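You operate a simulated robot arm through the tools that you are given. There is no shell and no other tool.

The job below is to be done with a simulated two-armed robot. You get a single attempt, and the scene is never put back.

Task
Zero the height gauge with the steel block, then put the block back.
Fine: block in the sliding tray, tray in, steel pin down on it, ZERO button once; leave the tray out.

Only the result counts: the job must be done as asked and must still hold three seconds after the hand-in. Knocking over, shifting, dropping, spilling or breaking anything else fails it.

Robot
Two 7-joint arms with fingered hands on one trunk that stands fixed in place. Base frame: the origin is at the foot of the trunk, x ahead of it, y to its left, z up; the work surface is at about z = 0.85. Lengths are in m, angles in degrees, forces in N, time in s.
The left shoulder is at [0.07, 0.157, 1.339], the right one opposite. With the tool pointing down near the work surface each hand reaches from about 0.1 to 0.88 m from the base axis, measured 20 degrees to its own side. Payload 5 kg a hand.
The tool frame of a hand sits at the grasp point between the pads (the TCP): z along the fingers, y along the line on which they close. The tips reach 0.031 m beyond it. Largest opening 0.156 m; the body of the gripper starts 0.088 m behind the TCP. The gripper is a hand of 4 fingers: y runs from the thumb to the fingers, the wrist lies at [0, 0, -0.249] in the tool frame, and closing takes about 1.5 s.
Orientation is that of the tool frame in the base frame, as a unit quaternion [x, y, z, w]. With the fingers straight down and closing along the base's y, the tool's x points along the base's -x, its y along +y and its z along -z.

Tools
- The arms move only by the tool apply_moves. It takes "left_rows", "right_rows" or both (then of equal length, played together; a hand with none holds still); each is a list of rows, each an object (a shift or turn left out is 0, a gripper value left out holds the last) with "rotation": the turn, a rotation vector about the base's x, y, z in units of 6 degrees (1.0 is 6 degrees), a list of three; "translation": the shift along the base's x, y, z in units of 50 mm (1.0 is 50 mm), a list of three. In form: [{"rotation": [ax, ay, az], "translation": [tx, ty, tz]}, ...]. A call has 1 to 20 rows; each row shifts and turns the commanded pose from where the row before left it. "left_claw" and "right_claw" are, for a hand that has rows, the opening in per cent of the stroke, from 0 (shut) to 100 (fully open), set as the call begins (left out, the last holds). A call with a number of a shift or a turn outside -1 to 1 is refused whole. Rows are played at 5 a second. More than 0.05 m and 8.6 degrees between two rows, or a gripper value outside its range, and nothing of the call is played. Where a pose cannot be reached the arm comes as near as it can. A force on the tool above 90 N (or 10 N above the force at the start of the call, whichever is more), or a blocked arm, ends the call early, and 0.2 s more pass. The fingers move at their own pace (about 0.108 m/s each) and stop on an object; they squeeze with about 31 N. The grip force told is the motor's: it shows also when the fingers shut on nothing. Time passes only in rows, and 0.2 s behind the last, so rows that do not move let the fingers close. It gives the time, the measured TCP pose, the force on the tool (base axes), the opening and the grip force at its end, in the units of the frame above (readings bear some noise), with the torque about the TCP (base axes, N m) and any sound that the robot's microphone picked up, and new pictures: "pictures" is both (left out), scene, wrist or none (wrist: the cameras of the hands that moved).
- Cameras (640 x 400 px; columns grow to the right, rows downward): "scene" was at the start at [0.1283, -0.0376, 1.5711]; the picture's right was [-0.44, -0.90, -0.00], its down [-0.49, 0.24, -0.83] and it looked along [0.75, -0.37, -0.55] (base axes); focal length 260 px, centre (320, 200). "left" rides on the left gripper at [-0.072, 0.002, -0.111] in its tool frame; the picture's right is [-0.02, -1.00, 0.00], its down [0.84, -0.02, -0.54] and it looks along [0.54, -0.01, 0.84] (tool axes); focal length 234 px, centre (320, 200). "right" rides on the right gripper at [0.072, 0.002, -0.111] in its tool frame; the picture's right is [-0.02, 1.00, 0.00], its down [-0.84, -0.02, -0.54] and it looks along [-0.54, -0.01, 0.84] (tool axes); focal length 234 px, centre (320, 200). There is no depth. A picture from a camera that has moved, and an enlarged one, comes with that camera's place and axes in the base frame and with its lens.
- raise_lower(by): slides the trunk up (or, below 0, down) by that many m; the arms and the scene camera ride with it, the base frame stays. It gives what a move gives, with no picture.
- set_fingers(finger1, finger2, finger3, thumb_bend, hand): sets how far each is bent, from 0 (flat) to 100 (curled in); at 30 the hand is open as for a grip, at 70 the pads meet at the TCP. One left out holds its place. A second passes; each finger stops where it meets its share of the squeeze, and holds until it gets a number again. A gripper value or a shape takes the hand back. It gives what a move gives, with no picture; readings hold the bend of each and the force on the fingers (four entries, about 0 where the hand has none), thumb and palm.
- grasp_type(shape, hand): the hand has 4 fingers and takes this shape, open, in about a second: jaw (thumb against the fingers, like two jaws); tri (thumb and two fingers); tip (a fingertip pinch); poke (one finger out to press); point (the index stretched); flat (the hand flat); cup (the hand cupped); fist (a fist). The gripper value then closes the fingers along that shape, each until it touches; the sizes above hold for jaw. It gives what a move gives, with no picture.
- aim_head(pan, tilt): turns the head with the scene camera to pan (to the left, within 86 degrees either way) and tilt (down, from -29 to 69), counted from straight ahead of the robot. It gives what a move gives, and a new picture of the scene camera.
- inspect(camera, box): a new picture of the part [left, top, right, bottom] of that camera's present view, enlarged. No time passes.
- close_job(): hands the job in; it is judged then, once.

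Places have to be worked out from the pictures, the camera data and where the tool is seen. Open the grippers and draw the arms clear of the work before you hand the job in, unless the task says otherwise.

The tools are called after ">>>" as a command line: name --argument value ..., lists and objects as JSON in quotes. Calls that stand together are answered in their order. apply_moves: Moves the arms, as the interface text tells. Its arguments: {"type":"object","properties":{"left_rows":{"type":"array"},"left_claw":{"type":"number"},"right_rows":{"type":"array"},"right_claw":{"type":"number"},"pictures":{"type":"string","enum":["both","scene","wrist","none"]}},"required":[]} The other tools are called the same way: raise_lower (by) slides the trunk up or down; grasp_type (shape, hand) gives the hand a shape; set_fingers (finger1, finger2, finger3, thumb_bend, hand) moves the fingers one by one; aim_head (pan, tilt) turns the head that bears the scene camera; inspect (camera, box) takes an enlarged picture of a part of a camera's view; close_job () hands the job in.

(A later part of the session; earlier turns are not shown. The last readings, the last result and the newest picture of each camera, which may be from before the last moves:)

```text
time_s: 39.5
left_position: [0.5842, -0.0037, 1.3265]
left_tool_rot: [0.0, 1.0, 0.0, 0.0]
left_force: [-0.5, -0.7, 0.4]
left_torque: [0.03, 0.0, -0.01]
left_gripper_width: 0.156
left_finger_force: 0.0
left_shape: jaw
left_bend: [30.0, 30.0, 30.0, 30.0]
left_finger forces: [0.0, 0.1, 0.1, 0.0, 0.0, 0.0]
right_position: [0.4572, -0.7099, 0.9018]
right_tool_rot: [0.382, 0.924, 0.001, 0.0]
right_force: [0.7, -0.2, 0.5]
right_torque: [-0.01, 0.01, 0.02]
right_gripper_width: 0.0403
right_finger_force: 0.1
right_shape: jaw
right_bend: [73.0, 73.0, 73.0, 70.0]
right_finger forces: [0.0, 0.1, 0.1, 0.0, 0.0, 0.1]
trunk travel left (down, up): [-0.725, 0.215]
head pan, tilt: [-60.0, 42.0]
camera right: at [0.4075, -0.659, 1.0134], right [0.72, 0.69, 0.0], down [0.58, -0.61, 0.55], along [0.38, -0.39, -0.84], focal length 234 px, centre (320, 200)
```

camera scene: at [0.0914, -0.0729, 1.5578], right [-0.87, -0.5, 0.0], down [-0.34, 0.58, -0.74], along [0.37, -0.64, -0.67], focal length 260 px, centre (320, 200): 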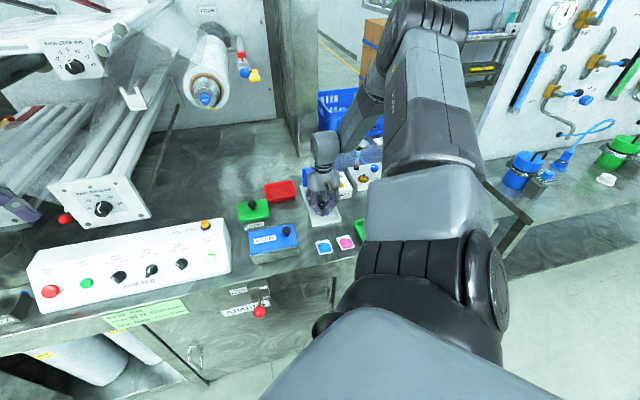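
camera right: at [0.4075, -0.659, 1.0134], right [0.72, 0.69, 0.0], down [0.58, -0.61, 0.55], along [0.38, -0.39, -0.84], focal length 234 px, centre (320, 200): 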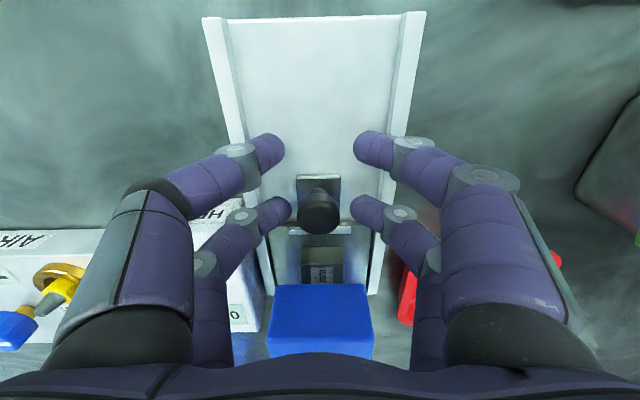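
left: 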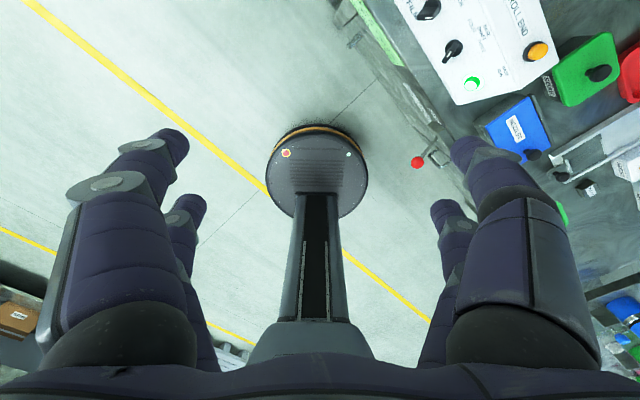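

The knob is free. I slide 10 mm outward past it, rise to about z 1.05, and look at the whole gauge.

>>> apply_moves --right_rows '[{"translation": [-0.071, 0.071, 0]}, {"translation": [-0.071, 0.071, 0.1]}, {"translation": [0, 0, 0.4]}, {"translation": [0, 0, 0.6]}, {"translation": [0, 0, 0.8]}, {"translation": [0, 0, 0.8]}, {"translation": [0, 0, 0.4]}, {"translation": [0, 0, 0]}]' --right_claw 26 --pictures "both"

>>> inspect --camera "right" --box '[200, 50, 440, 230]'

>>> inspect --camera "right" --box '[200, 150, 440, 330]'

>>> inspect --camera "scene" --box '[280, 130, 400, 205]'

```text
time_s: 41.3
left_position: [0.584, -0.0051, 1.3256]
left_tool_rot: [0.0, 1.0, 0.0, 0.0]
left_force: [-0.5, -0.5, -0.3]
left_torque: [0.01, 0.0, 0.06]
left_gripper_width: 0.1556
left_finger_force: 0.0
left_shape: jaw
left_bend: [30.0, 30.0, 30.0, 30.0]
left_finger forces: [0.0, 0.0, 0.1, 0.0, 0.0, 0.1]
right_position: [0.4511, -0.7047, 1.0573]
right_tool_rot: [0.383, 0.924, 0.0, 0.0]
right_force: [-0.3, -0.1, 0.9]
right_torque: [0.01, 0.0, -0.01]
right_gripper_width: 0.0403
right_finger_force: 0.1
right_shape: jaw
right_bend: [73.0, 73.0, 73.0, 70.0]
right_finger forces: [0.0, 0.0, 0.1, 0.0, 0.1, 0.0]
trunk travel left (down, up): [-0.725, 0.215]
head pan, tilt: [-60.0, 42.0]
camera scene: at [0.0907, -0.0712, 1.558], right [-0.87, -0.5, 0.0], down [-0.33, 0.58, -0.74], along [0.37, -0.64, -0.67], focal length 260 px, centre (320, 200)
camera right: at [0.4003, -0.6536, 1.1674], right [0.72, 0.69, 0.0], down [0.58, -0.61, 0.54], along [0.38, -0.39, -0.84], focal length 234 px, centre (320, 200)
```

scene: 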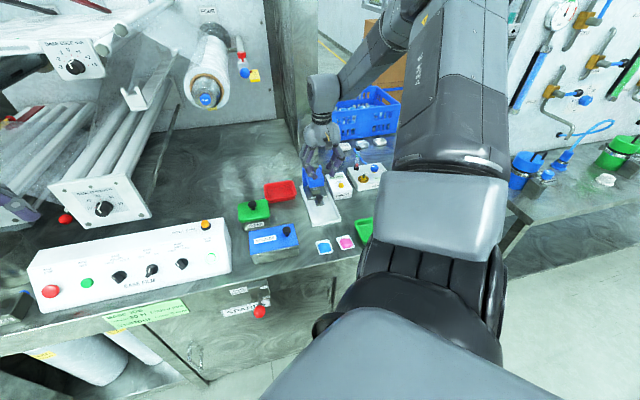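
right: 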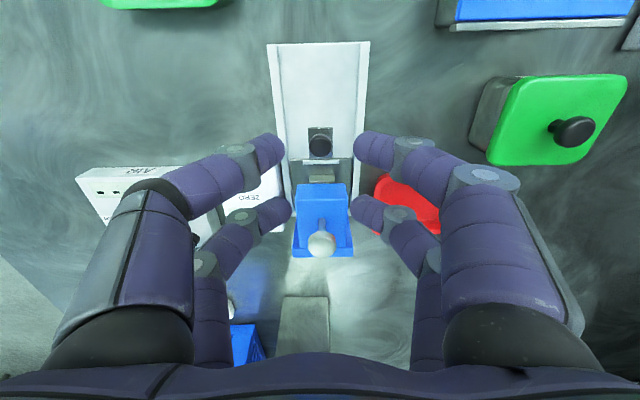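

```text
2.22 times, centred on (320, 140) of right
camera zoom: at [0.4003, -0.6536, 1.1674], right [0.72, 0.69, 0.0], down [0.58, -0.61, 0.54], along [0.38, -0.39, -0.84], focal length 520 px, centre (320, 333)
```

zoom: 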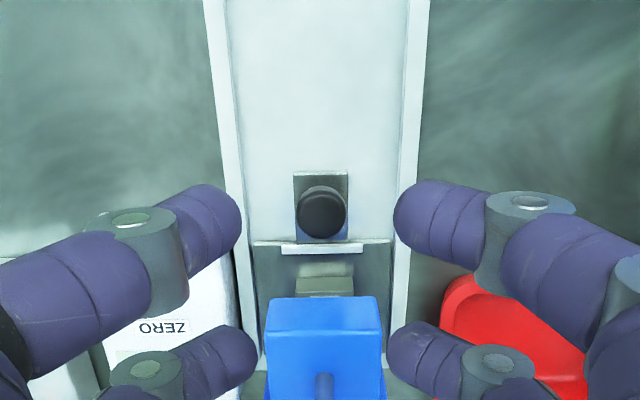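

```text
2.22 times, centred on (320, 240) of right
camera zoom: at [0.4003, -0.6536, 1.1674], right [0.72, 0.69, 0.0], down [0.58, -0.61, 0.54], along [0.38, -0.39, -0.84], focal length 520 px, centre (320, 111)
```

zoom: 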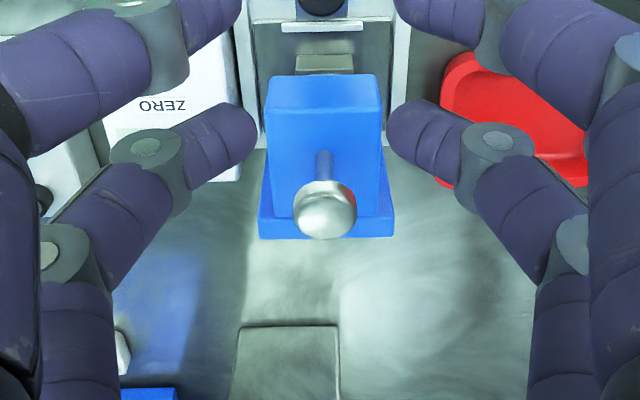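

```text
5.33 times, centred on (340, 168) of scene
camera zoom: at [0.0907, -0.0712, 1.558], right [-0.87, -0.5, 0.0], down [-0.33, 0.58, -0.74], along [0.37, -0.64, -0.67], focal length 1388 px, centre (213, 373)
```

zoom: 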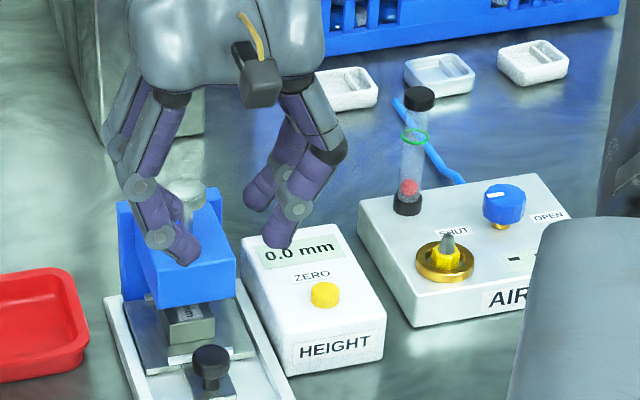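

The tray is in with the block under the bridge; the display reads 0.0 mm and the pin head is at about (0.5205,-0.7764), top z about 0.99. I close the fingers and move so that the inner tip pair is above the pin head.

>>> apply_moves --right_rows '[{"translation": [0.18, -0.187, 0]}, {"translation": [0.18, -0.187, 0]}, {"translation": [0.18, -0.187, 0]}, {"translation": [0.18, -0.187, 0]}, {"translation": [0.18, -0.187, 0]}, {"translation": [0.18, -0.187, 0]}, {"translation": [0, 0, 0]}]' --right_claw 0 --pictures "wrist"

>>> inspect --camera "right" --box '[200, 80, 440, 260]'

>>> inspect --camera "scene" --box '[280, 130, 400, 205]'

```text
time_s: 42.9
left_position: [0.5845, -0.0044, 1.3257]
left_tool_rot: [0.0, 1.0, 0.0, 0.0]
left_force: [0.0, -1.2, 0.4]
left_torque: [-0.02, -0.03, 0.01]
left_gripper_width: 0.1559
left_finger_force: 0.1
left_shape: jaw
left_bend: [30.0, 30.0, 30.0, 30.0]
left_finger forces: [0.0, 0.0, 0.0, 0.1, 0.0, 0.0]
right_position: [0.5052, -0.7588, 1.0572]
right_tool_rot: [0.382, 0.924, 0.0, -0.001]
right_force: [0.5, 0.6, 0.4]
right_torque: [0.0, -0.01, -0.01]
right_gripper_width: 0.0
right_finger_force: 30.4
right_shape: jaw
right_bend: [70.0, 70.0, 70.0, 70.0]
right_finger forces: [0.0, 0.0, 0.0, 0.0, 0.0, 0.0]
trunk travel left (down, up): [-0.725, 0.215]
head pan, tilt: [-60.0, 42.0]
camera right: at [0.4546, -0.7088, 1.168], right [0.72, 0.69, 0.0], down [0.58, -0.61, 0.54], along [0.38, -0.39, -0.84], focal length 234 px, centre (320, 200)
```

right: 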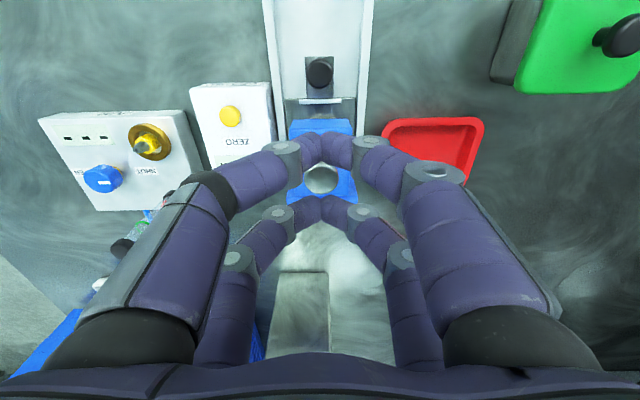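

```text
2.22 times, centred on (320, 170) of right
camera zoom: at [0.4546, -0.7088, 1.168], right [0.72, 0.69, 0.0], down [0.58, -0.61, 0.54], along [0.38, -0.39, -0.84], focal length 520 px, centre (320, 267)
```

zoom: 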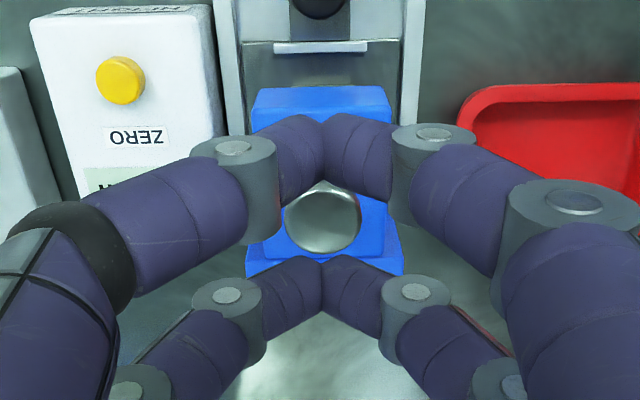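

```text
5.33 times, centred on (340, 168) of scene
camera zoom: at [0.0902, -0.0706, 1.5581], right [-0.87, -0.5, 0.0], down [-0.33, 0.58, -0.74], along [0.37, -0.64, -0.67], focal length 1388 px, centre (213, 373)
```

zoom: 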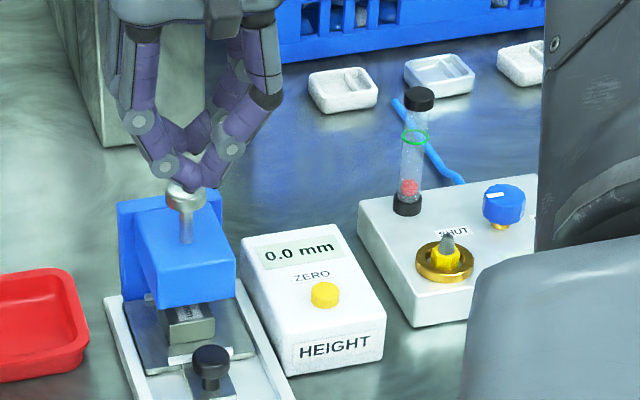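

The inner tips are lined up over the pin head within 2 mm. I descend 30 mm to just above it.

>>> apply_moves --right_rows '[{"translation": [0.012, -0.012, -0.2]}, {"translation": [0, 0, -0.2]}, {"translation": [0, 0, -0.2]}, {"translation": [0, 0, 0]}]' --right_claw 0 --pictures "none"

>>> inspect --camera "scene" --box '[290, 140, 370, 190]'

```text
time_s: 43.9
left_position: [0.5848, -0.0043, 1.3246]
left_tool_rot: [0.001, 1.0, -0.001, 0.0]
left_force: [0.0, -0.2, 0.3]
left_torque: [-0.02, 0.0, -0.02]
left_gripper_width: 0.156
left_finger_force: 0.1
left_shape: jaw
left_bend: [30.0, 30.0, 30.0, 30.0]
left_finger forces: [0.0, 0.0, 0.0, 0.0, 0.0, 0.0]
right_position: [0.5059, -0.7606, 1.0275]
right_tool_rot: [0.382, 0.924, 0.0, 0.001]
right_force: [-0.1, 0.2, 0.5]
right_torque: [-0.02, -0.04, -0.02]
right_gripper_width: 0.0002
right_finger_force: 30.7
right_shape: jaw
right_bend: [70.0, 70.0, 70.0, 70.0]
right_finger forces: [0.0, 0.0, 0.0, 0.1, 0.0, 0.0]
trunk travel left (down, up): [-0.725, 0.215]
head pan, tilt: [-60.0, 42.0]
```

```text
8.00 times, centred on (330, 165) of scene
camera zoom: at [0.0904, -0.0706, 1.5581], right [-0.87, -0.5, 0.0], down [-0.33, 0.58, -0.74], along [0.37, -0.64, -0.67], focal length 2082 px, centre (240, 480)
```

zoom: 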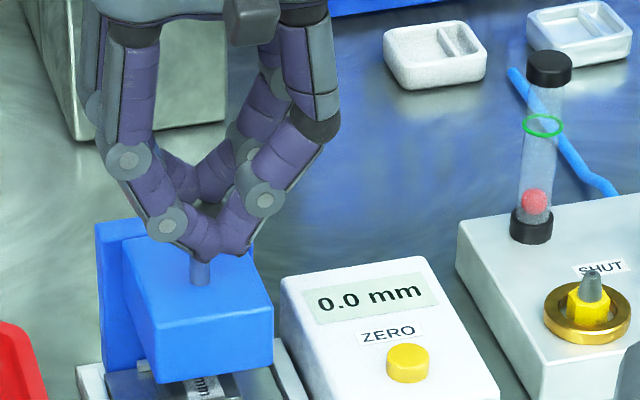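

No contact yet. I go down 8 mm in small steps and read the force.

>>> apply_moves --right_rows '[{"translation": [0, 0, -0.04]}, {"translation": [0, 0, -0.04]}, {"translation": [0, 0, -0.04]}, {"translation": [0, 0, -0.04]}, {"translation": [0, 0, 0]}]' --right_claw 0 --pictures "none"

>>> inspect --camera "scene" --box '[290, 140, 370, 190]'

```text
time_s: 45.1
left_position: [0.5832, -0.0034, 1.3258]
left_tool_rot: [-0.001, 1.0, 0.0, 0.0]
left_force: [-0.4, 0.2, -0.2]
left_torque: [0.0, 0.01, 0.02]
left_gripper_width: 0.1556
left_finger_force: 0.1
left_shape: jaw
left_bend: [30.0, 30.0, 30.0, 30.0]
left_finger forces: [0.0, 0.0, 0.1, 0.1, 0.1, 0.0]
right_position: [0.505, -0.759, 1.0195]
right_tool_rot: [0.382, 0.924, -0.001, -0.001]
right_force: [0.5, -0.7, 1.7]
right_torque: [-0.04, -0.04, -0.02]
right_gripper_width: 0.0
right_finger_force: 31.2
right_shape: jaw
right_bend: [70.0, 70.0, 70.0, 70.0]
right_finger forces: [0.0, 0.0, 0.0, 0.0, 0.0, 0.1]
trunk travel left (down, up): [-0.725, 0.215]
head pan, tilt: [-60.0, 42.0]
```

```text
8.00 times, centred on (330, 165) of scene
camera zoom: at [0.0902, -0.0706, 1.5581], right [-0.87, -0.5, 0.0], down [-0.33, 0.58, -0.74], along [0.37, -0.64, -0.67], focal length 2082 px, centre (240, 480)
```

zoom: 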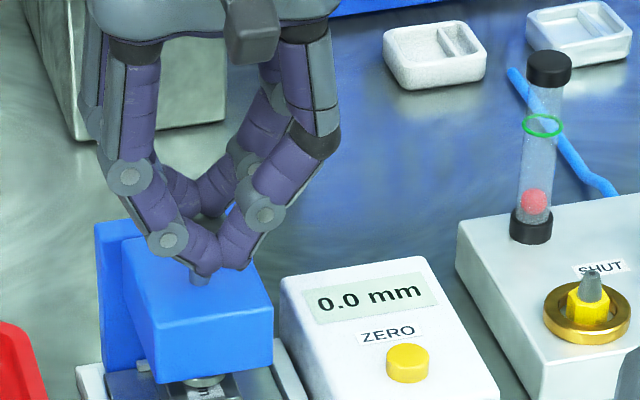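

The pin is moving: its foot shows below the bridge, with only 1.7 N. I continue down in 8 mm steps.

>>> apply_moves --right_rows '[{"translation": [0, 0, -0.04]}, {"translation": [0, 0, -0.04]}, {"translation": [0, 0, -0.04]}, {"translation": [0, 0, 0]}]' --right_claw 0 --pictures "none"

>>> inspect --camera "scene" --box '[290, 145, 370, 195]'

```text
time_s: 46.1
left_position: [0.5832, -0.0042, 1.3264]
left_tool_rot: [0.0, 1.0, 0.0, 0.001]
left_force: [-0.2, 0.9, -0.2]
left_torque: [-0.02, -0.01, -0.04]
left_gripper_width: 0.1559
left_finger_force: 0.0
left_shape: jaw
left_bend: [30.0, 30.0, 30.0, 30.0]
left_finger forces: [0.1, 0.0, 0.0, 0.1, 0.1, 0.0]
right_position: [0.5063, -0.7605, 1.0139]
right_tool_rot: [0.382, 0.924, -0.001, 0.0]
right_force: [1.0, -1.8, 6.8]
right_torque: [-0.15, -0.1, 0.02]
right_gripper_width: 0.0002
right_finger_force: 31.0
right_shape: jaw
right_bend: [70.0, 70.0, 70.0, 70.0]
right_finger forces: [0.0, 0.0, 0.0, 0.1, 0.1, 0.0]
trunk travel left (down, up): [-0.725, 0.215]
head pan, tilt: [-60.0, 42.0]
```

```text
8.00 times, centred on (330, 170) of scene
camera zoom: at [0.0898, -0.0699, 1.5582], right [-0.87, -0.5, 0.0], down [-0.33, 0.58, -0.74], along [0.37, -0.64, -0.67], focal length 2082 px, centre (240, 440)
```

zoom: 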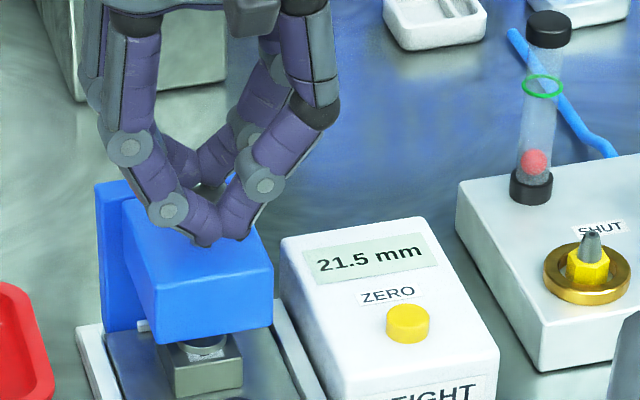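

The display now reads 21.5 mm with the pin foot on the block and about 7 N. I rise 4 mm to see whether the pin stays down by itself.

>>> apply_moves --right_rows '[{"translation": [0, 0, 0.04]}, {"translation": [0, 0, 0.04]}, {"translation": [0, 0, 0]}, {"translation": [0, 0, 0]}]' --right_claw 0 --pictures "none"

>>> inspect --camera "scene" --box '[290, 145, 370, 195]'

```text
time_s: 47.1
left_position: [0.583, -0.0041, 1.3257]
left_tool_rot: [0.0, 1.0, 0.0, 0.0]
left_force: [-0.5, 1.0, 0.3]
left_torque: [-0.01, 0.02, -0.02]
left_gripper_width: 0.156
left_finger_force: 0.1
left_shape: jaw
left_bend: [30.0, 30.0, 30.0, 30.0]
left_finger forces: [0.1, 0.1, 0.0, 0.0, 0.0, 0.0]
right_position: [0.5063, -0.761, 1.0172]
right_tool_rot: [0.382, 0.924, 0.0, 0.0]
right_force: [-1.0, 0.8, 1.4]
right_torque: [-0.03, -0.03, -0.01]
right_gripper_width: 0.0
right_finger_force: 31.0
right_shape: jaw
right_bend: [70.0, 70.0, 70.0, 70.0]
right_finger forces: [0.1, 0.0, 0.0, 0.0, 0.0, 0.0]
trunk travel left (down, up): [-0.725, 0.215]
head pan, tilt: [-60.0, 42.0]
```

```text
8.00 times, centred on (330, 170) of scene
camera zoom: at [0.0903, -0.0707, 1.5581], right [-0.87, -0.5, 0.0], down [-0.33, 0.58, -0.74], along [0.37, -0.64, -0.67], focal length 2082 px, centre (240, 440)
```

zoom: 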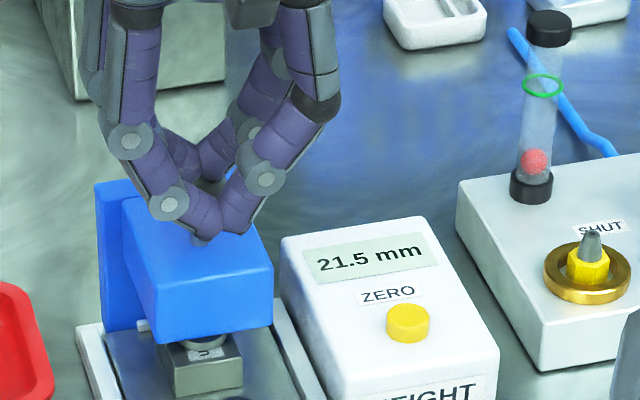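

The reading holds, but a small force remains. I rise 8 mm more to see clearly whether the pin follows.

>>> apply_moves --right_rows '[{"translation": [0, 0, 0.08]}, {"translation": [0, 0, 0.08]}, {"translation": [0, 0, 0]}, {"translation": [0, 0, 0]}]' --right_claw 0 --pictures "none"

>>> inspect --camera "scene" --box '[290, 145, 370, 195]'

```text
time_s: 48.1
left_position: [0.5844, -0.0041, 1.3263]
left_tool_rot: [0.0, 1.0, 0.0, -0.001]
left_force: [-0.2, -0.5, 0.3]
left_torque: [-0.01, -0.01, 0.01]
left_gripper_width: 0.156
left_finger_force: 0.1
left_shape: jaw
left_bend: [30.0, 30.0, 30.0, 30.0]
left_finger forces: [0.0, 0.1, 0.0, 0.1, 0.1, 0.1]
right_position: [0.5057, -0.7594, 1.0252]
right_tool_rot: [0.382, 0.924, 0.0, 0.0]
right_force: [-0.2, 0.9, 1.8]
right_torque: [-0.03, -0.02, -0.04]
right_gripper_width: 0.0
right_finger_force: 31.6
right_shape: jaw
right_bend: [70.0, 70.0, 70.0, 70.0]
right_finger forces: [0.0, 0.0, 0.0, 0.0, 0.0, 0.1]
trunk travel left (down, up): [-0.725, 0.215]
head pan, tilt: [-60.0, 42.0]
```

```text
8.00 times, centred on (330, 170) of scene
camera zoom: at [0.0902, -0.0707, 1.5581], right [-0.87, -0.5, 0.0], down [-0.33, 0.58, -0.74], along [0.37, -0.64, -0.67], focal length 2082 px, centre (240, 440)
```

zoom: 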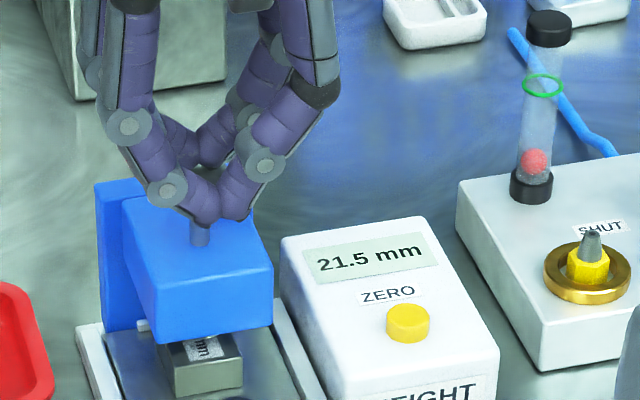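

The pin springs back up while the display holds 21.5 mm. To be safe I would like the pin down while ZERO is pressed, so I rise well clear and check whether curled fingers plus one stretched finger can do both with this one hand.

>>> apply_moves --right_rows '[{"translation": [0, 0, 0.5]}, {"translation": [0, 0, 0.8]}, {"translation": [0, 0, 0.8]}, {"translation": [0, 0, 0.8]}, {"translation": [0, 0, 0.6]}, {"translation": [0, 0, 0]}]' --right_claw 0 --pictures "wrist"

>>> set_fingers --hand "right" --finger1 100 --finger2 100 --finger3 100 --thumb_bend 45

>>> inspect --camera "right" --box '[0, 0, 640, 400]'

>>> inspect --camera "scene" --box '[270, 60, 390, 160]'

```text
time_s: 49.5
left_position: [0.5843, -0.0033, 1.3261]
left_tool_rot: [0.0, 1.0, -0.001, 0.001]
left_force: [0.4, -0.2, -0.4]
left_torque: [0.04, 0.03, 0.01]
left_gripper_width: 0.1559
left_finger_force: 0.1
left_shape: jaw
left_bend: [30.0, 30.0, 30.0, 30.0]
left_finger forces: [0.0, 0.0, 0.1, 0.0, 0.0, 0.0]
right_position: [0.5054, -0.7598, 1.1991]
right_tool_rot: [0.382, 0.924, 0.0, 0.0]
right_force: [-0.8, 0.6, -0.7]
right_torque: [0.01, 0.0, 0.01]
right_gripper_width: 0.0
right_finger_force: 31.4
right_shape: jaw
right_bend: [70.0, 70.0, 70.0, 70.0]
right_finger forces: [0.1, 0.1, 0.0, 0.0, 0.0, 0.0]
trunk travel left (down, up): [-0.725, 0.215]
head pan, tilt: [-60.0, 42.0]
camera right: at [0.4556, -0.7086, 1.3094], right [0.72, 0.69, 0.0], down [0.58, -0.61, 0.54], along [0.38, -0.39, -0.84], focal length 234 px, centre (320, 200)
```

right: 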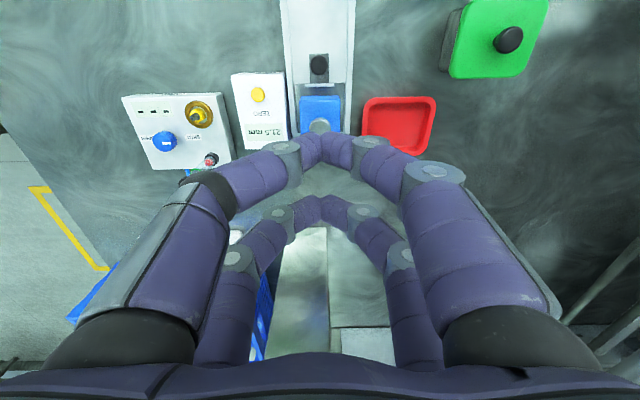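

```text
time_s: 50.5
left_position: [0.5829, -0.0038, 1.3264]
left_tool_rot: [0.0, 1.0, 0.0, 0.0]
left_force: [-0.5, -0.2, 0.1]
left_torque: [0.01, 0.02, -0.02]
left_gripper_width: 0.1557
left_finger_force: 0.0
left_shape: jaw
left_bend: [30.0, 30.0, 30.0, 30.0]
left_finger forces: [0.1, 0.0, 0.1, 0.1, 0.0, 0.0]
right_position: [0.505, -0.7588, 1.1983]
right_tool_rot: [0.383, 0.924, -0.001, 0.0]
right_force: [-0.3, -0.7, -0.9]
right_torque: [-0.06, -0.01, -0.01]
right_gripper_width: 0.0584
right_finger_force: 0.0
right_shape: fingers
right_bend: [100.0, 71.0, 71.0, 45.0]
right_finger forces: [0.0, 0.0, 0.0, 0.0, 0.0, 0.0]
trunk travel left (down, up): [-0.725, 0.215]
head pan, tilt: [-60.0, 42.0]
```

```text
1.00 times, centred on (320, 200) of right (not enlarged: the box is as wide or as high as the picture)
camera zoom: at [0.4553, -0.708, 1.3096], right [0.72, 0.69, 0.0], down [0.58, -0.61, 0.54], along [0.38, -0.39, -0.84], focal length 234 px, centre (320, 200)
```

zoom: 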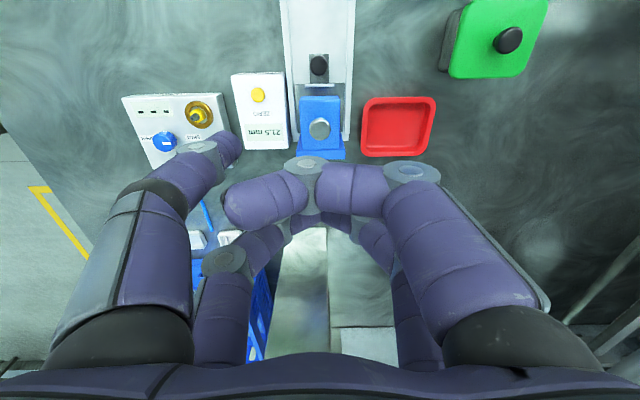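

```text
4.00 times, centred on (330, 110) of scene
camera zoom: at [0.0902, -0.0706, 1.5581], right [-0.87, -0.5, 0.0], down [-0.33, 0.58, -0.74], along [0.37, -0.64, -0.67], focal length 1041 px, centre (280, 560)
```

zoom: 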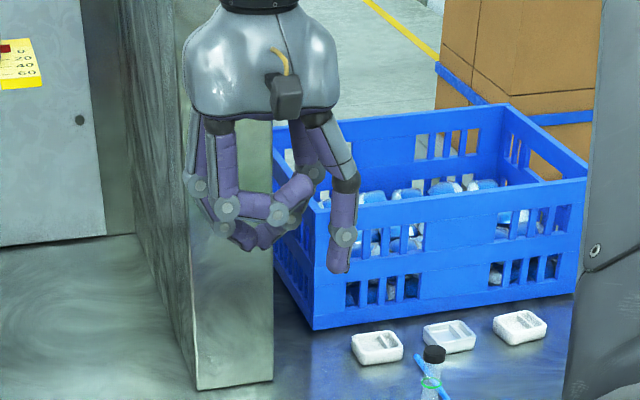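

The stretched thumb plus finger 1 curled flat across the palm makes a usable pair: the curled finger can hold the pin while the thumb reaches down to the button. I clear finger 2 out flat, curl finger 3, and set the thumb wider.

>>> set_fingers --hand "right" --finger1 100 --finger2 10 --finger3 71 --thumb_bend 30

>>> set_fingers --hand "right" --finger3 100

>>> inspect --camera "right" --box '[0, 0, 640, 400]'

>>> inspect --camera "scene" --box '[270, 60, 390, 160]'

```text
time_s: 51.5
left_position: [0.583, -0.0046, 1.3259]
left_tool_rot: [0.0, 1.0, 0.0, 0.0]
left_force: [-0.2, -0.7, -0.1]
left_torque: [0.01, -0.01, -0.03]
left_gripper_width: 0.1558
left_finger_force: 0.0
left_shape: jaw
left_bend: [30.0, 30.0, 30.0, 30.0]
left_finger forces: [0.1, 0.1, 0.1, 0.1, 0.0, 0.0]
right_position: [0.5054, -0.7597, 1.1986]
right_tool_rot: [0.381, 0.925, 0.0, 0.0]
right_force: [0.1, -0.3, -0.2]
right_torque: [0.01, 0.0, -0.01]
right_gripper_width: 0.07
right_finger_force: 0.0
right_shape: fingers
right_bend: [100.0, 10.0, 71.0, 30.0]
right_finger forces: [0.0, 0.0, 0.0, 0.0, 0.1, 0.1]
trunk travel left (down, up): [-0.725, 0.215]
head pan, tilt: [-60.0, 42.0]
```

```text
time_s: 52.5
left_position: [0.5855, -0.0039, 1.3256]
left_tool_rot: [0.0, 1.0, 0.0, 0.0]
left_force: [-1.0, 0.5, -0.3]
left_torque: [-0.06, -0.02, -0.02]
left_gripper_width: 0.1558
left_finger_force: 0.1
left_shape: jaw
left_bend: [30.0, 30.0, 30.0, 30.0]
left_finger forces: [0.0, 0.1, 0.0, 0.1, 0.0, 0.1]
right_position: [0.5063, -0.7597, 1.1987]
right_tool_rot: [0.382, 0.924, 0.0, 0.0]
right_force: [-0.1, -0.2, -0.5]
right_torque: [0.0, 0.02, -0.03]
right_gripper_width: 0.0701
right_finger_force: 0.0
right_shape: fingers
right_bend: [100.0, 10.0, 100.0, 30.0]
right_finger forces: [0.0, 0.1, 0.0, 0.0, 0.0, 0.0]
trunk travel left (down, up): [-0.725, 0.215]
head pan, tilt: [-60.0, 42.0]
```

```text
1.00 times, centred on (320, 200) of right (not enlarged: the box is as wide or as high as the picture)
camera zoom: at [0.4554, -0.7082, 1.3095], right [0.72, 0.69, 0.0], down [0.58, -0.61, 0.54], along [0.38, -0.39, -0.84], focal length 234 px, centre (320, 200)
```

zoom: 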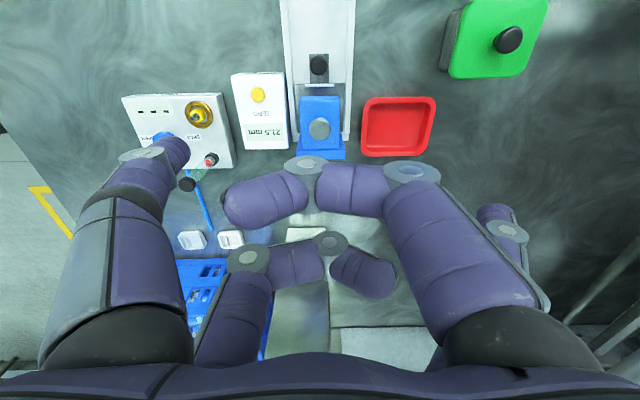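

```text
4.00 times, centred on (330, 110) of scene
camera zoom: at [0.0904, -0.0708, 1.5581], right [-0.87, -0.5, 0.0], down [-0.33, 0.58, -0.74], along [0.37, -0.64, -0.67], focal length 1041 px, centre (280, 560)
```

zoom: 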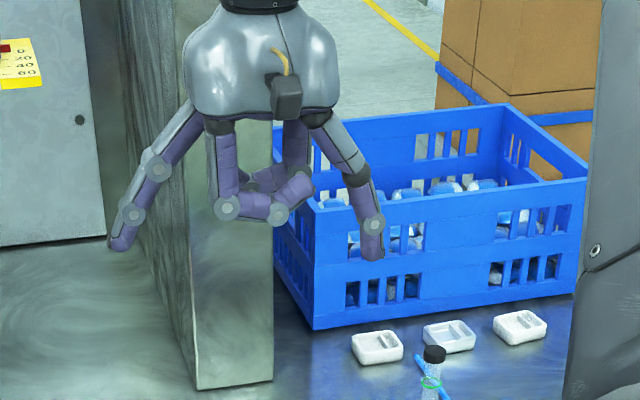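

The hand shape is as wanted: thumb tip about 89 mm to one side and 32 mm below the TCP, curled finger 1 as a bar. I turn the hand so the thumb-finger line points from pin to button, tilt 12° thumb-down, and move above, still high.

>>> apply_moves --right_rows '[{"translation": [-0.0415, -0.256, -0.4], "rotation": [0, 0, -0.8]}, {"translation": [-0.0415, -0.256, -0.4], "rotation": [0, 0, -0.8]}, {"translation": [-0.0415, -0.256, -0.4], "rotation": [0, 0, -0.8]}, {"translation": [-0.0415, -0.256, -0.4], "rotation": [0, 0, -0.8]}, {"translation": [0, 0, -0.6], "rotation": [0.4377, -0.899, 0]}, {"translation": [0, 0, -0.6], "rotation": [0.4377, -0.899, 0]}, {"translation": [0, 0, 0]}]' --pictures "both"

>>> inspect --camera "scene" --box '[280, 110, 400, 200]'

```text
time_s: 54.1
left_position: [0.5845, -0.0017, 1.3248]
left_tool_rot: [0.0, 1.0, 0.0, 0.0]
left_force: [1.1, 0.7, -0.3]
left_torque: [-0.01, 0.03, 0.0]
left_gripper_width: 0.1558
left_finger_force: 0.1
left_shape: jaw
left_bend: [30.0, 30.0, 30.0, 30.0]
left_finger forces: [0.0, 0.0, 0.1, 0.0, 0.0, 0.1]
right_position: [0.497, -0.8123, 1.0603]
right_tool_rot: [0.528, 0.843, 0.088, 0.055]
right_force: [0.4, 0.7, 0.5]
right_torque: [-0.04, 0.03, 0.0]
right_gripper_width: 0.0702
right_finger_force: 0.0
right_shape: fingers
right_bend: [100.0, 10.0, 100.0, 30.0]
right_finger forces: [0.1, 0.0, 0.0, 0.0, 0.1, 0.0]
trunk travel left (down, up): [-0.725, 0.215]
head pan, tilt: [-60.0, 42.0]
camera scene: at [0.0915, -0.0696, 1.5581], right [-0.87, -0.5, 0.0], down [-0.34, 0.58, -0.74], along [0.37, -0.64, -0.67], focal length 260 px, centre (320, 200)
camera right: at [0.447, -0.7569, 1.1689], right [0.89, 0.41, 0.21], down [0.25, -0.81, 0.53], along [0.38, -0.42, -0.82], focal length 234 px, centre (320, 200)
```

scene: 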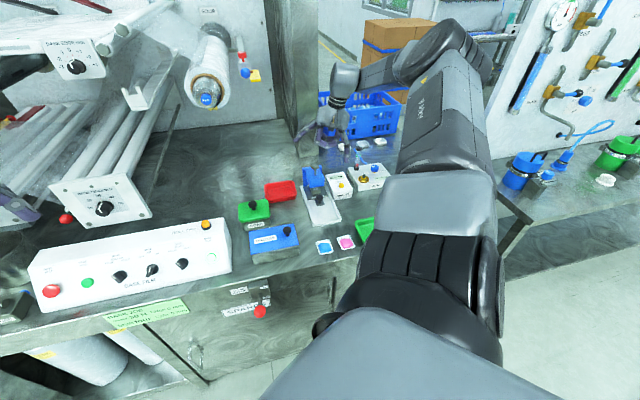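
right: 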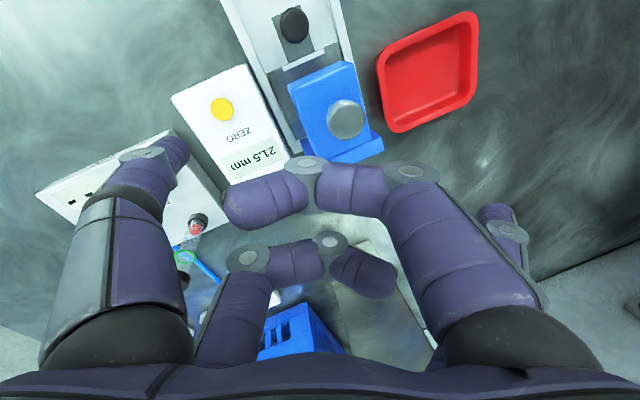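

```text
4.44 times, centred on (340, 155) of scene
camera zoom: at [0.0915, -0.0696, 1.5581], right [-0.87, -0.5, 0.0], down [-0.34, 0.58, -0.74], along [0.37, -0.64, -0.67], focal length 1156 px, centre (231, 400)
```

zoom: 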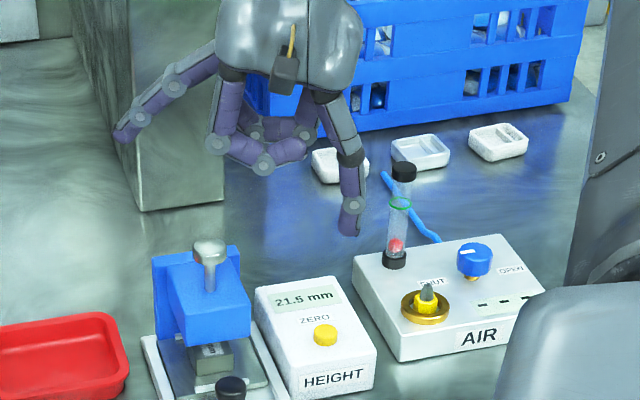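

Pin and button project exactly where I computed them (P (0.520,-0.7755), B (0.4255,-0.8215)). I lower 75 mm to just above the pin head and check.

>>> apply_moves --right_rows '[{"translation": [0, 0.02, -0.4]}, {"translation": [0, 0, -0.5]}, {"translation": [0, 0, -0.4]}, {"translation": [0, 0, -0.2]}, {"translation": [0, 0, 0]}]' --pictures "wrist"

>>> inspect --camera "scene" --box '[290, 140, 386, 200]'

```text
time_s: 55.3
left_position: [0.5852, -0.0054, 1.3261]
left_tool_rot: [0.0, 1.0, -0.001, 0.0]
left_force: [0.1, -0.4, -0.2]
left_torque: [-0.02, -0.01, 0.01]
left_gripper_width: 0.156
left_finger_force: 0.0
left_shape: jaw
left_bend: [30.0, 30.0, 30.0, 30.0]
left_finger forces: [0.1, 0.0, 0.1, 0.0, 0.0, 0.1]
right_position: [0.4963, -0.8106, 0.9854]
right_tool_rot: [0.528, 0.843, 0.088, 0.056]
right_force: [0.0, -0.4, -0.7]
right_torque: [0.01, 0.0, -0.01]
right_gripper_width: 0.0701
right_finger_force: 0.1
right_shape: fingers
right_bend: [100.0, 10.0, 100.0, 30.0]
right_finger forces: [0.0, 0.0, 0.1, 0.0, 0.0, 0.1]
trunk travel left (down, up): [-0.725, 0.215]
head pan, tilt: [-60.0, 42.0]
camera right: at [0.4459, -0.7573, 1.0931], right [0.89, 0.4, 0.21], down [0.25, -0.81, 0.53], along [0.38, -0.42, -0.82], focal length 234 px, centre (320, 200)
```

right: 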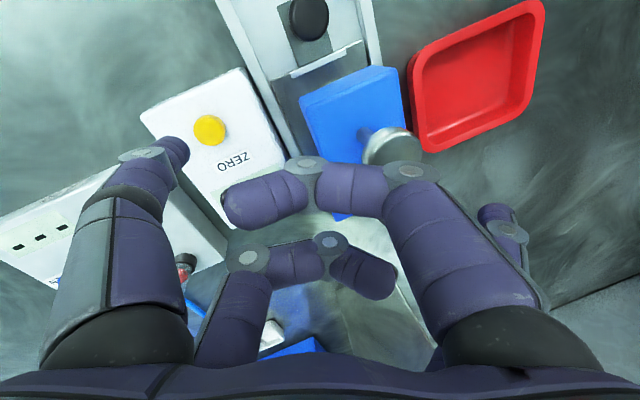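

```text
6.67 times, centred on (338, 170) of scene
camera zoom: at [0.0905, -0.0706, 1.5581], right [-0.87, -0.5, 0.0], down [-0.33, 0.58, -0.74], along [0.37, -0.64, -0.67], focal length 1735 px, centre (200, 400)
```

zoom: 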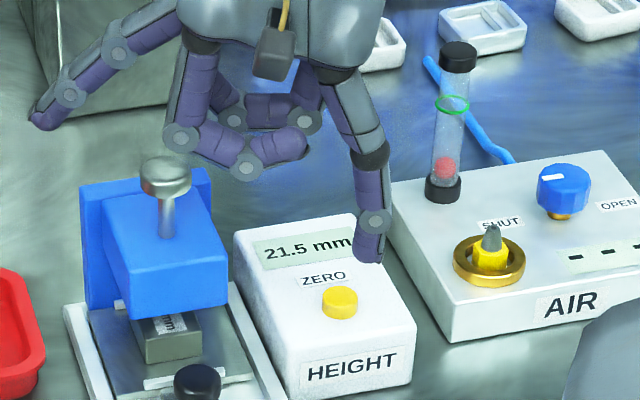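

The view confirms the curled finger is above the pin head and the thumb is off above the button's far side. I lower 14 mm towards contact in small steps.

>>> apply_moves --right_rows '[{"translation": [0, 0, -0.1]}, {"translation": [0, 0, -0.1]}, {"translation": [0, 0, -0.04]}, {"translation": [0, 0, -0.04]}, {"translation": [0, 0, 0]}]' --pictures "wrist"

>>> inspect --camera "scene" --box '[290, 140, 386, 200]'

```text
time_s: 56.5
left_position: [0.5842, -0.0038, 1.3268]
left_tool_rot: [0.0, 1.0, 0.0, -0.001]
left_force: [0.5, -0.5, -0.3]
left_torque: [0.01, -0.02, 0.01]
left_gripper_width: 0.1557
left_finger_force: 0.1
left_shape: jaw
left_bend: [30.0, 30.0, 30.0, 30.0]
left_finger forces: [0.1, 0.1, 0.1, 0.0, 0.0, 0.0]
right_position: [0.4979, -0.811, 0.9717]
right_tool_rot: [0.528, 0.843, 0.089, 0.055]
right_force: [-0.9, 0.5, 0.8]
right_torque: [0.01, -0.01, 0.04]
right_gripper_width: 0.0706
right_finger_force: 0.3
right_shape: fingers
right_bend: [100.0, 10.0, 100.0, 30.0]
right_finger forces: [0.6, 0.0, 0.0, 0.0, 0.0, 0.0]
trunk travel left (down, up): [-0.725, 0.215]
head pan, tilt: [-60.0, 42.0]
camera right: at [0.4461, -0.756, 1.0796], right [0.89, 0.4, 0.21], down [0.25, -0.81, 0.53], along [0.38, -0.42, -0.82], focal length 234 px, centre (320, 200)
```

right: 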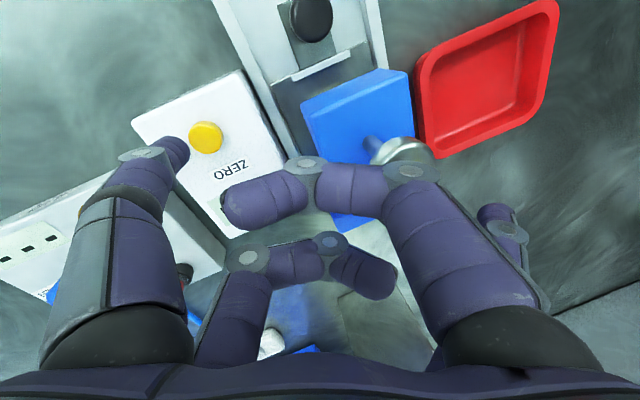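

```text
6.67 times, centred on (338, 170) of scene
camera zoom: at [0.0903, -0.0707, 1.5581], right [-0.87, -0.5, 0.0], down [-0.33, 0.58, -0.74], along [0.37, -0.64, -0.67], focal length 1735 px, centre (200, 400)
```

zoom: 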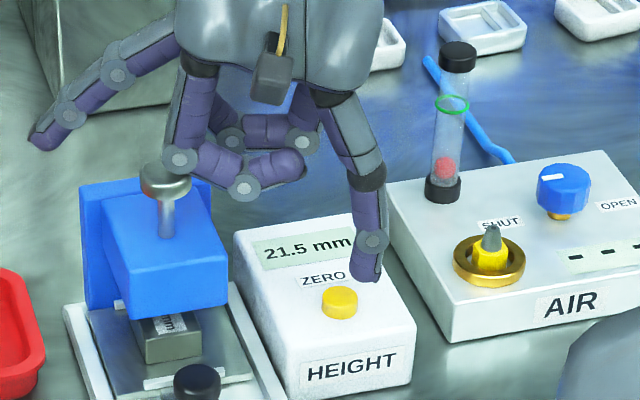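

Finger 1 begins to touch the pin (0.6 N). I press down 6 mm in small steps.

>>> apply_moves --right_rows '[{"translation": [0, 0, -0.04]}, {"translation": [0, 0, -0.04]}, {"translation": [0, 0, -0.04]}, {"translation": [0, 0, 0]}]' --pictures "none"

>>> inspect --camera "scene" --box '[290, 140, 386, 200]'

```text
time_s: 57.5
left_position: [0.5829, -0.0046, 1.326]
left_tool_rot: [0.0, 1.0, 0.0, 0.0]
left_force: [0.0, -0.6, 0.5]
left_torque: [-0.02, 0.02, 0.02]
left_gripper_width: 0.1557
left_finger_force: 0.2
left_shape: jaw
left_bend: [30.0, 30.0, 30.0, 30.0]
left_finger forces: [0.0, 0.0, 0.1, 0.1, 0.0, 0.0]
right_position: [0.4966, -0.8097, 0.9662]
right_tool_rot: [0.528, 0.843, 0.089, 0.056]
right_force: [0.5, -0.8, 0.9]
right_torque: [0.02, -0.02, 0.01]
right_gripper_width: 0.0706
right_finger_force: 0.7
right_shape: fingers
right_bend: [100.0, 10.0, 100.0, 30.0]
right_finger forces: [1.1, 0.0, 0.0, 0.0, 0.0, 0.0]
trunk travel left (down, up): [-0.725, 0.215]
head pan, tilt: [-60.0, 42.0]
```

```text
6.67 times, centred on (338, 170) of scene
camera zoom: at [0.0902, -0.0708, 1.5581], right [-0.87, -0.5, 0.0], down [-0.33, 0.58, -0.74], along [0.37, -0.64, -0.67], focal length 1735 px, centre (200, 400)
```

zoom: 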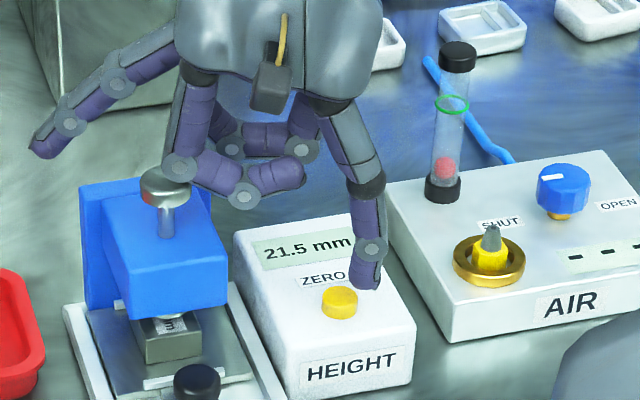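

The pin foot is coming down (finger force 1.1 N). I continue another 6 mm.

>>> apply_moves --right_rows '[{"translation": [0, 0, -0.03]}, {"translation": [0, 0, -0.03]}, {"translation": [0, 0, -0.03]}, {"translation": [0, 0, 0]}]' --pictures "none"

>>> inspect --camera "scene" --box '[290, 140, 386, 200]'

```text
time_s: 58.5
left_position: [0.5827, -0.0052, 1.3262]
left_tool_rot: [0.0, 1.0, 0.0, 0.0]
left_force: [-0.2, -0.2, 1.2]
left_torque: [-0.02, 0.0, 0.0]
left_gripper_width: 0.1558
left_finger_force: 0.0
left_shape: jaw
left_bend: [30.0, 30.0, 30.0, 30.0]
left_finger forces: [0.0, 0.1, 0.0, 0.0, 0.0, 0.0]
right_position: [0.4977, -0.81, 0.9598]
right_tool_rot: [0.528, 0.843, 0.088, 0.057]
right_force: [-1.4, 0.1, 1.6]
right_torque: [0.03, -0.02, 0.0]
right_gripper_width: 0.07
right_finger_force: 0.8
right_shape: fingers
right_bend: [100.0, 10.0, 100.0, 30.0]
right_finger forces: [1.2, 0.0, 0.0, 0.0, 0.1, 0.1]
trunk travel left (down, up): [-0.725, 0.215]
head pan, tilt: [-60.0, 42.0]
```

```text
6.67 times, centred on (338, 170) of scene
camera zoom: at [0.0901, -0.0707, 1.5581], right [-0.87, -0.5, 0.0], down [-0.33, 0.58, -0.74], along [0.37, -0.64, -0.67], focal length 1735 px, centre (200, 400)
```

zoom: 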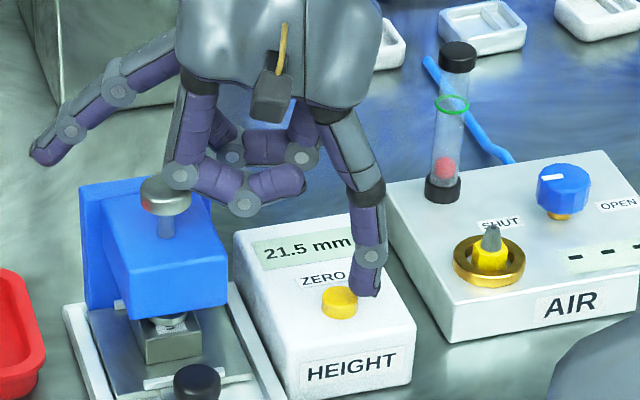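

The pin foot is nearly on the block; the thumb is still about 9 mm above the button. I go 3 mm further.

>>> apply_moves --right_rows '[{"translation": [0, 0, -0.03]}, {"translation": [0, 0, -0.03]}, {"translation": [0, 0, 0]}]' --pictures "none"

>>> inspect --camera "scene" --box '[298, 150, 362, 200]'

```text
time_s: 59.3
left_position: [0.5839, -0.0044, 1.3267]
left_tool_rot: [0.001, 1.0, 0.0, 0.0]
left_force: [0.3, 0.1, -0.2]
left_torque: [0.0, -0.03, 0.0]
left_gripper_width: 0.156
left_finger_force: 0.1
left_shape: jaw
left_bend: [30.0, 30.0, 30.0, 30.0]
left_finger forces: [0.1, 0.1, 0.0, 0.0, 0.0, 0.0]
right_position: [0.4972, -0.8108, 0.9575]
right_tool_rot: [0.528, 0.843, 0.088, 0.056]
right_force: [-1.0, -1.2, 1.3]
right_torque: [0.03, -0.08, 0.0]
right_gripper_width: 0.0702
right_finger_force: 0.1
right_shape: fingers
right_bend: [100.0, 10.0, 100.0, 30.0]
right_finger forces: [1.5, 0.0, 0.1, 0.0, 0.0, 0.0]
trunk travel left (down, up): [-0.725, 0.215]
head pan, tilt: [-60.0, 42.0]
```

```text
8.00 times, centred on (330, 175) of scene
camera zoom: at [0.0901, -0.0707, 1.5581], right [-0.87, -0.5, 0.0], down [-0.33, 0.58, -0.74], along [0.37, -0.64, -0.67], focal length 2082 px, centre (240, 400)
```

zoom: 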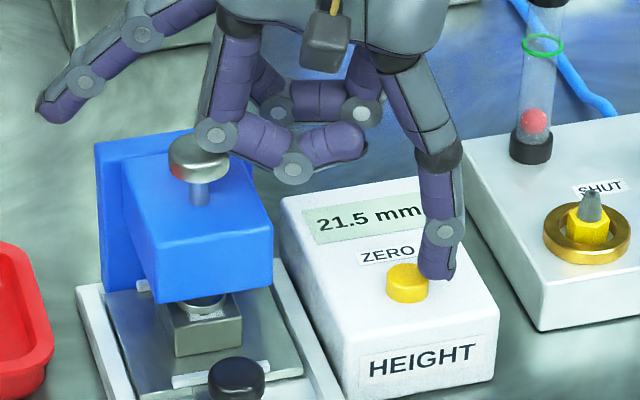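

Still only spring force; the foot is a millimetre or two above the block. I lower another 3 mm.

>>> apply_moves --right_rows '[{"translation": [0, 0, -0.03]}, {"translation": [0, 0, -0.03]}, {"translation": [0, 0, 0]}]' --pictures "none"

>>> inspect --camera "scene" --box '[298, 150, 362, 200]'

```text
time_s: 60.1
left_position: [0.5829, -0.0034, 1.3266]
left_tool_rot: [0.0, 1.0, 0.0, 0.001]
left_force: [0.6, -0.4, 0.1]
left_torque: [0.0, 0.01, 0.01]
left_gripper_width: 0.1559
left_finger_force: 0.1
left_shape: jaw
left_bend: [30.0, 30.0, 30.0, 30.0]
left_finger forces: [0.0, 0.1, 0.0, 0.0, 0.0, 0.1]
right_position: [0.4962, -0.8109, 0.9559]
right_tool_rot: [0.528, 0.842, 0.088, 0.058]
right_force: [-1.0, -4.6, 13.3]
right_torque: [0.5, -0.14, -0.03]
right_gripper_width: 0.0708
right_finger_force: 6.9
right_shape: fingers
right_bend: [100.0, 10.0, 100.0, 30.0]
right_finger forces: [13.6, 0.0, 0.0, 0.0, 0.0, 0.0]
trunk travel left (down, up): [-0.725, 0.215]
head pan, tilt: [-60.0, 42.0]
```

```text
8.00 times, centred on (330, 175) of scene
camera zoom: at [0.0889, -0.0694, 1.5584], right [-0.87, -0.5, 0.0], down [-0.33, 0.58, -0.74], along [0.37, -0.64, -0.67], focal length 2082 px, centre (240, 400)
```

zoom: 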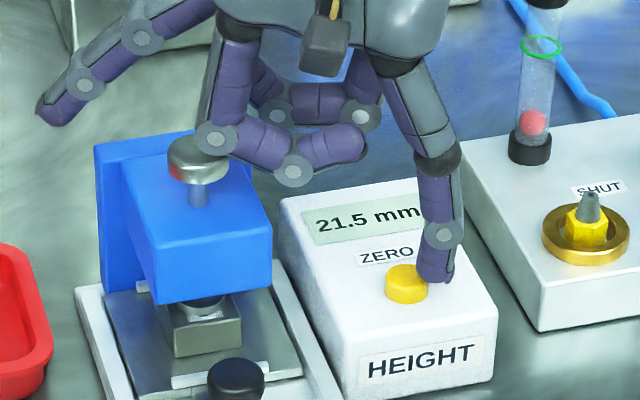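

The pin is now hard on the block (13.6 N on finger 1, thumb free). I bend the thumb slightly inward to centre it over the button before tilting.

>>> set_fingers --hand "right" --thumb_bend 33

>>> inspect --camera "scene" --box '[298, 150, 362, 200]'

>>> inspect --camera "right" --box '[120, 70, 440, 270]'

```text
time_s: 61.1
left_position: [0.5823, -0.0021, 1.3264]
left_tool_rot: [0.0, 1.0, 0.0, 0.001]
left_force: [-0.2, 0.0, 0.4]
left_torque: [0.0, -0.02, 0.0]
left_gripper_width: 0.156
left_finger_force: 0.1
left_shape: jaw
left_bend: [30.0, 30.0, 30.0, 30.0]
left_finger forces: [0.0, 0.0, 0.1, 0.0, 0.0, 0.0]
right_position: [0.4956, -0.8086, 0.9572]
right_tool_rot: [0.528, 0.842, 0.09, 0.057]
right_force: [-0.7, -5.9, 17.5]
right_torque: [0.66, -0.2, -0.02]
right_gripper_width: 0.0685
right_finger_force: 8.9
right_shape: fingers
right_bend: [100.0, 10.0, 100.0, 33.0]
right_finger forces: [17.7, 0.1, 0.0, 0.0, 0.1, 0.0]
trunk travel left (down, up): [-0.725, 0.215]
head pan, tilt: [-60.0, 42.0]
```

```text
8.00 times, centred on (330, 175) of scene
camera zoom: at [0.0884, -0.069, 1.5584], right [-0.87, -0.5, 0.0], down [-0.33, 0.58, -0.74], along [0.37, -0.64, -0.67], focal length 2082 px, centre (240, 400)
```

zoom: 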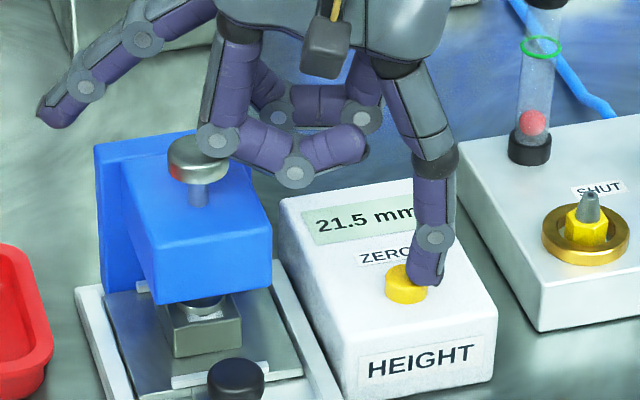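

```text
2.00 times, centred on (280, 170) of right
camera zoom: at [0.4446, -0.7549, 1.0649], right [0.89, 0.4, 0.21], down [0.24, -0.81, 0.53], along [0.38, -0.42, -0.82], focal length 468 px, centre (400, 260)
```

zoom: 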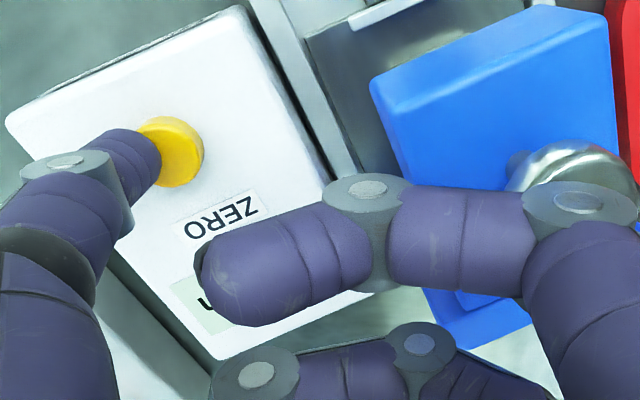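

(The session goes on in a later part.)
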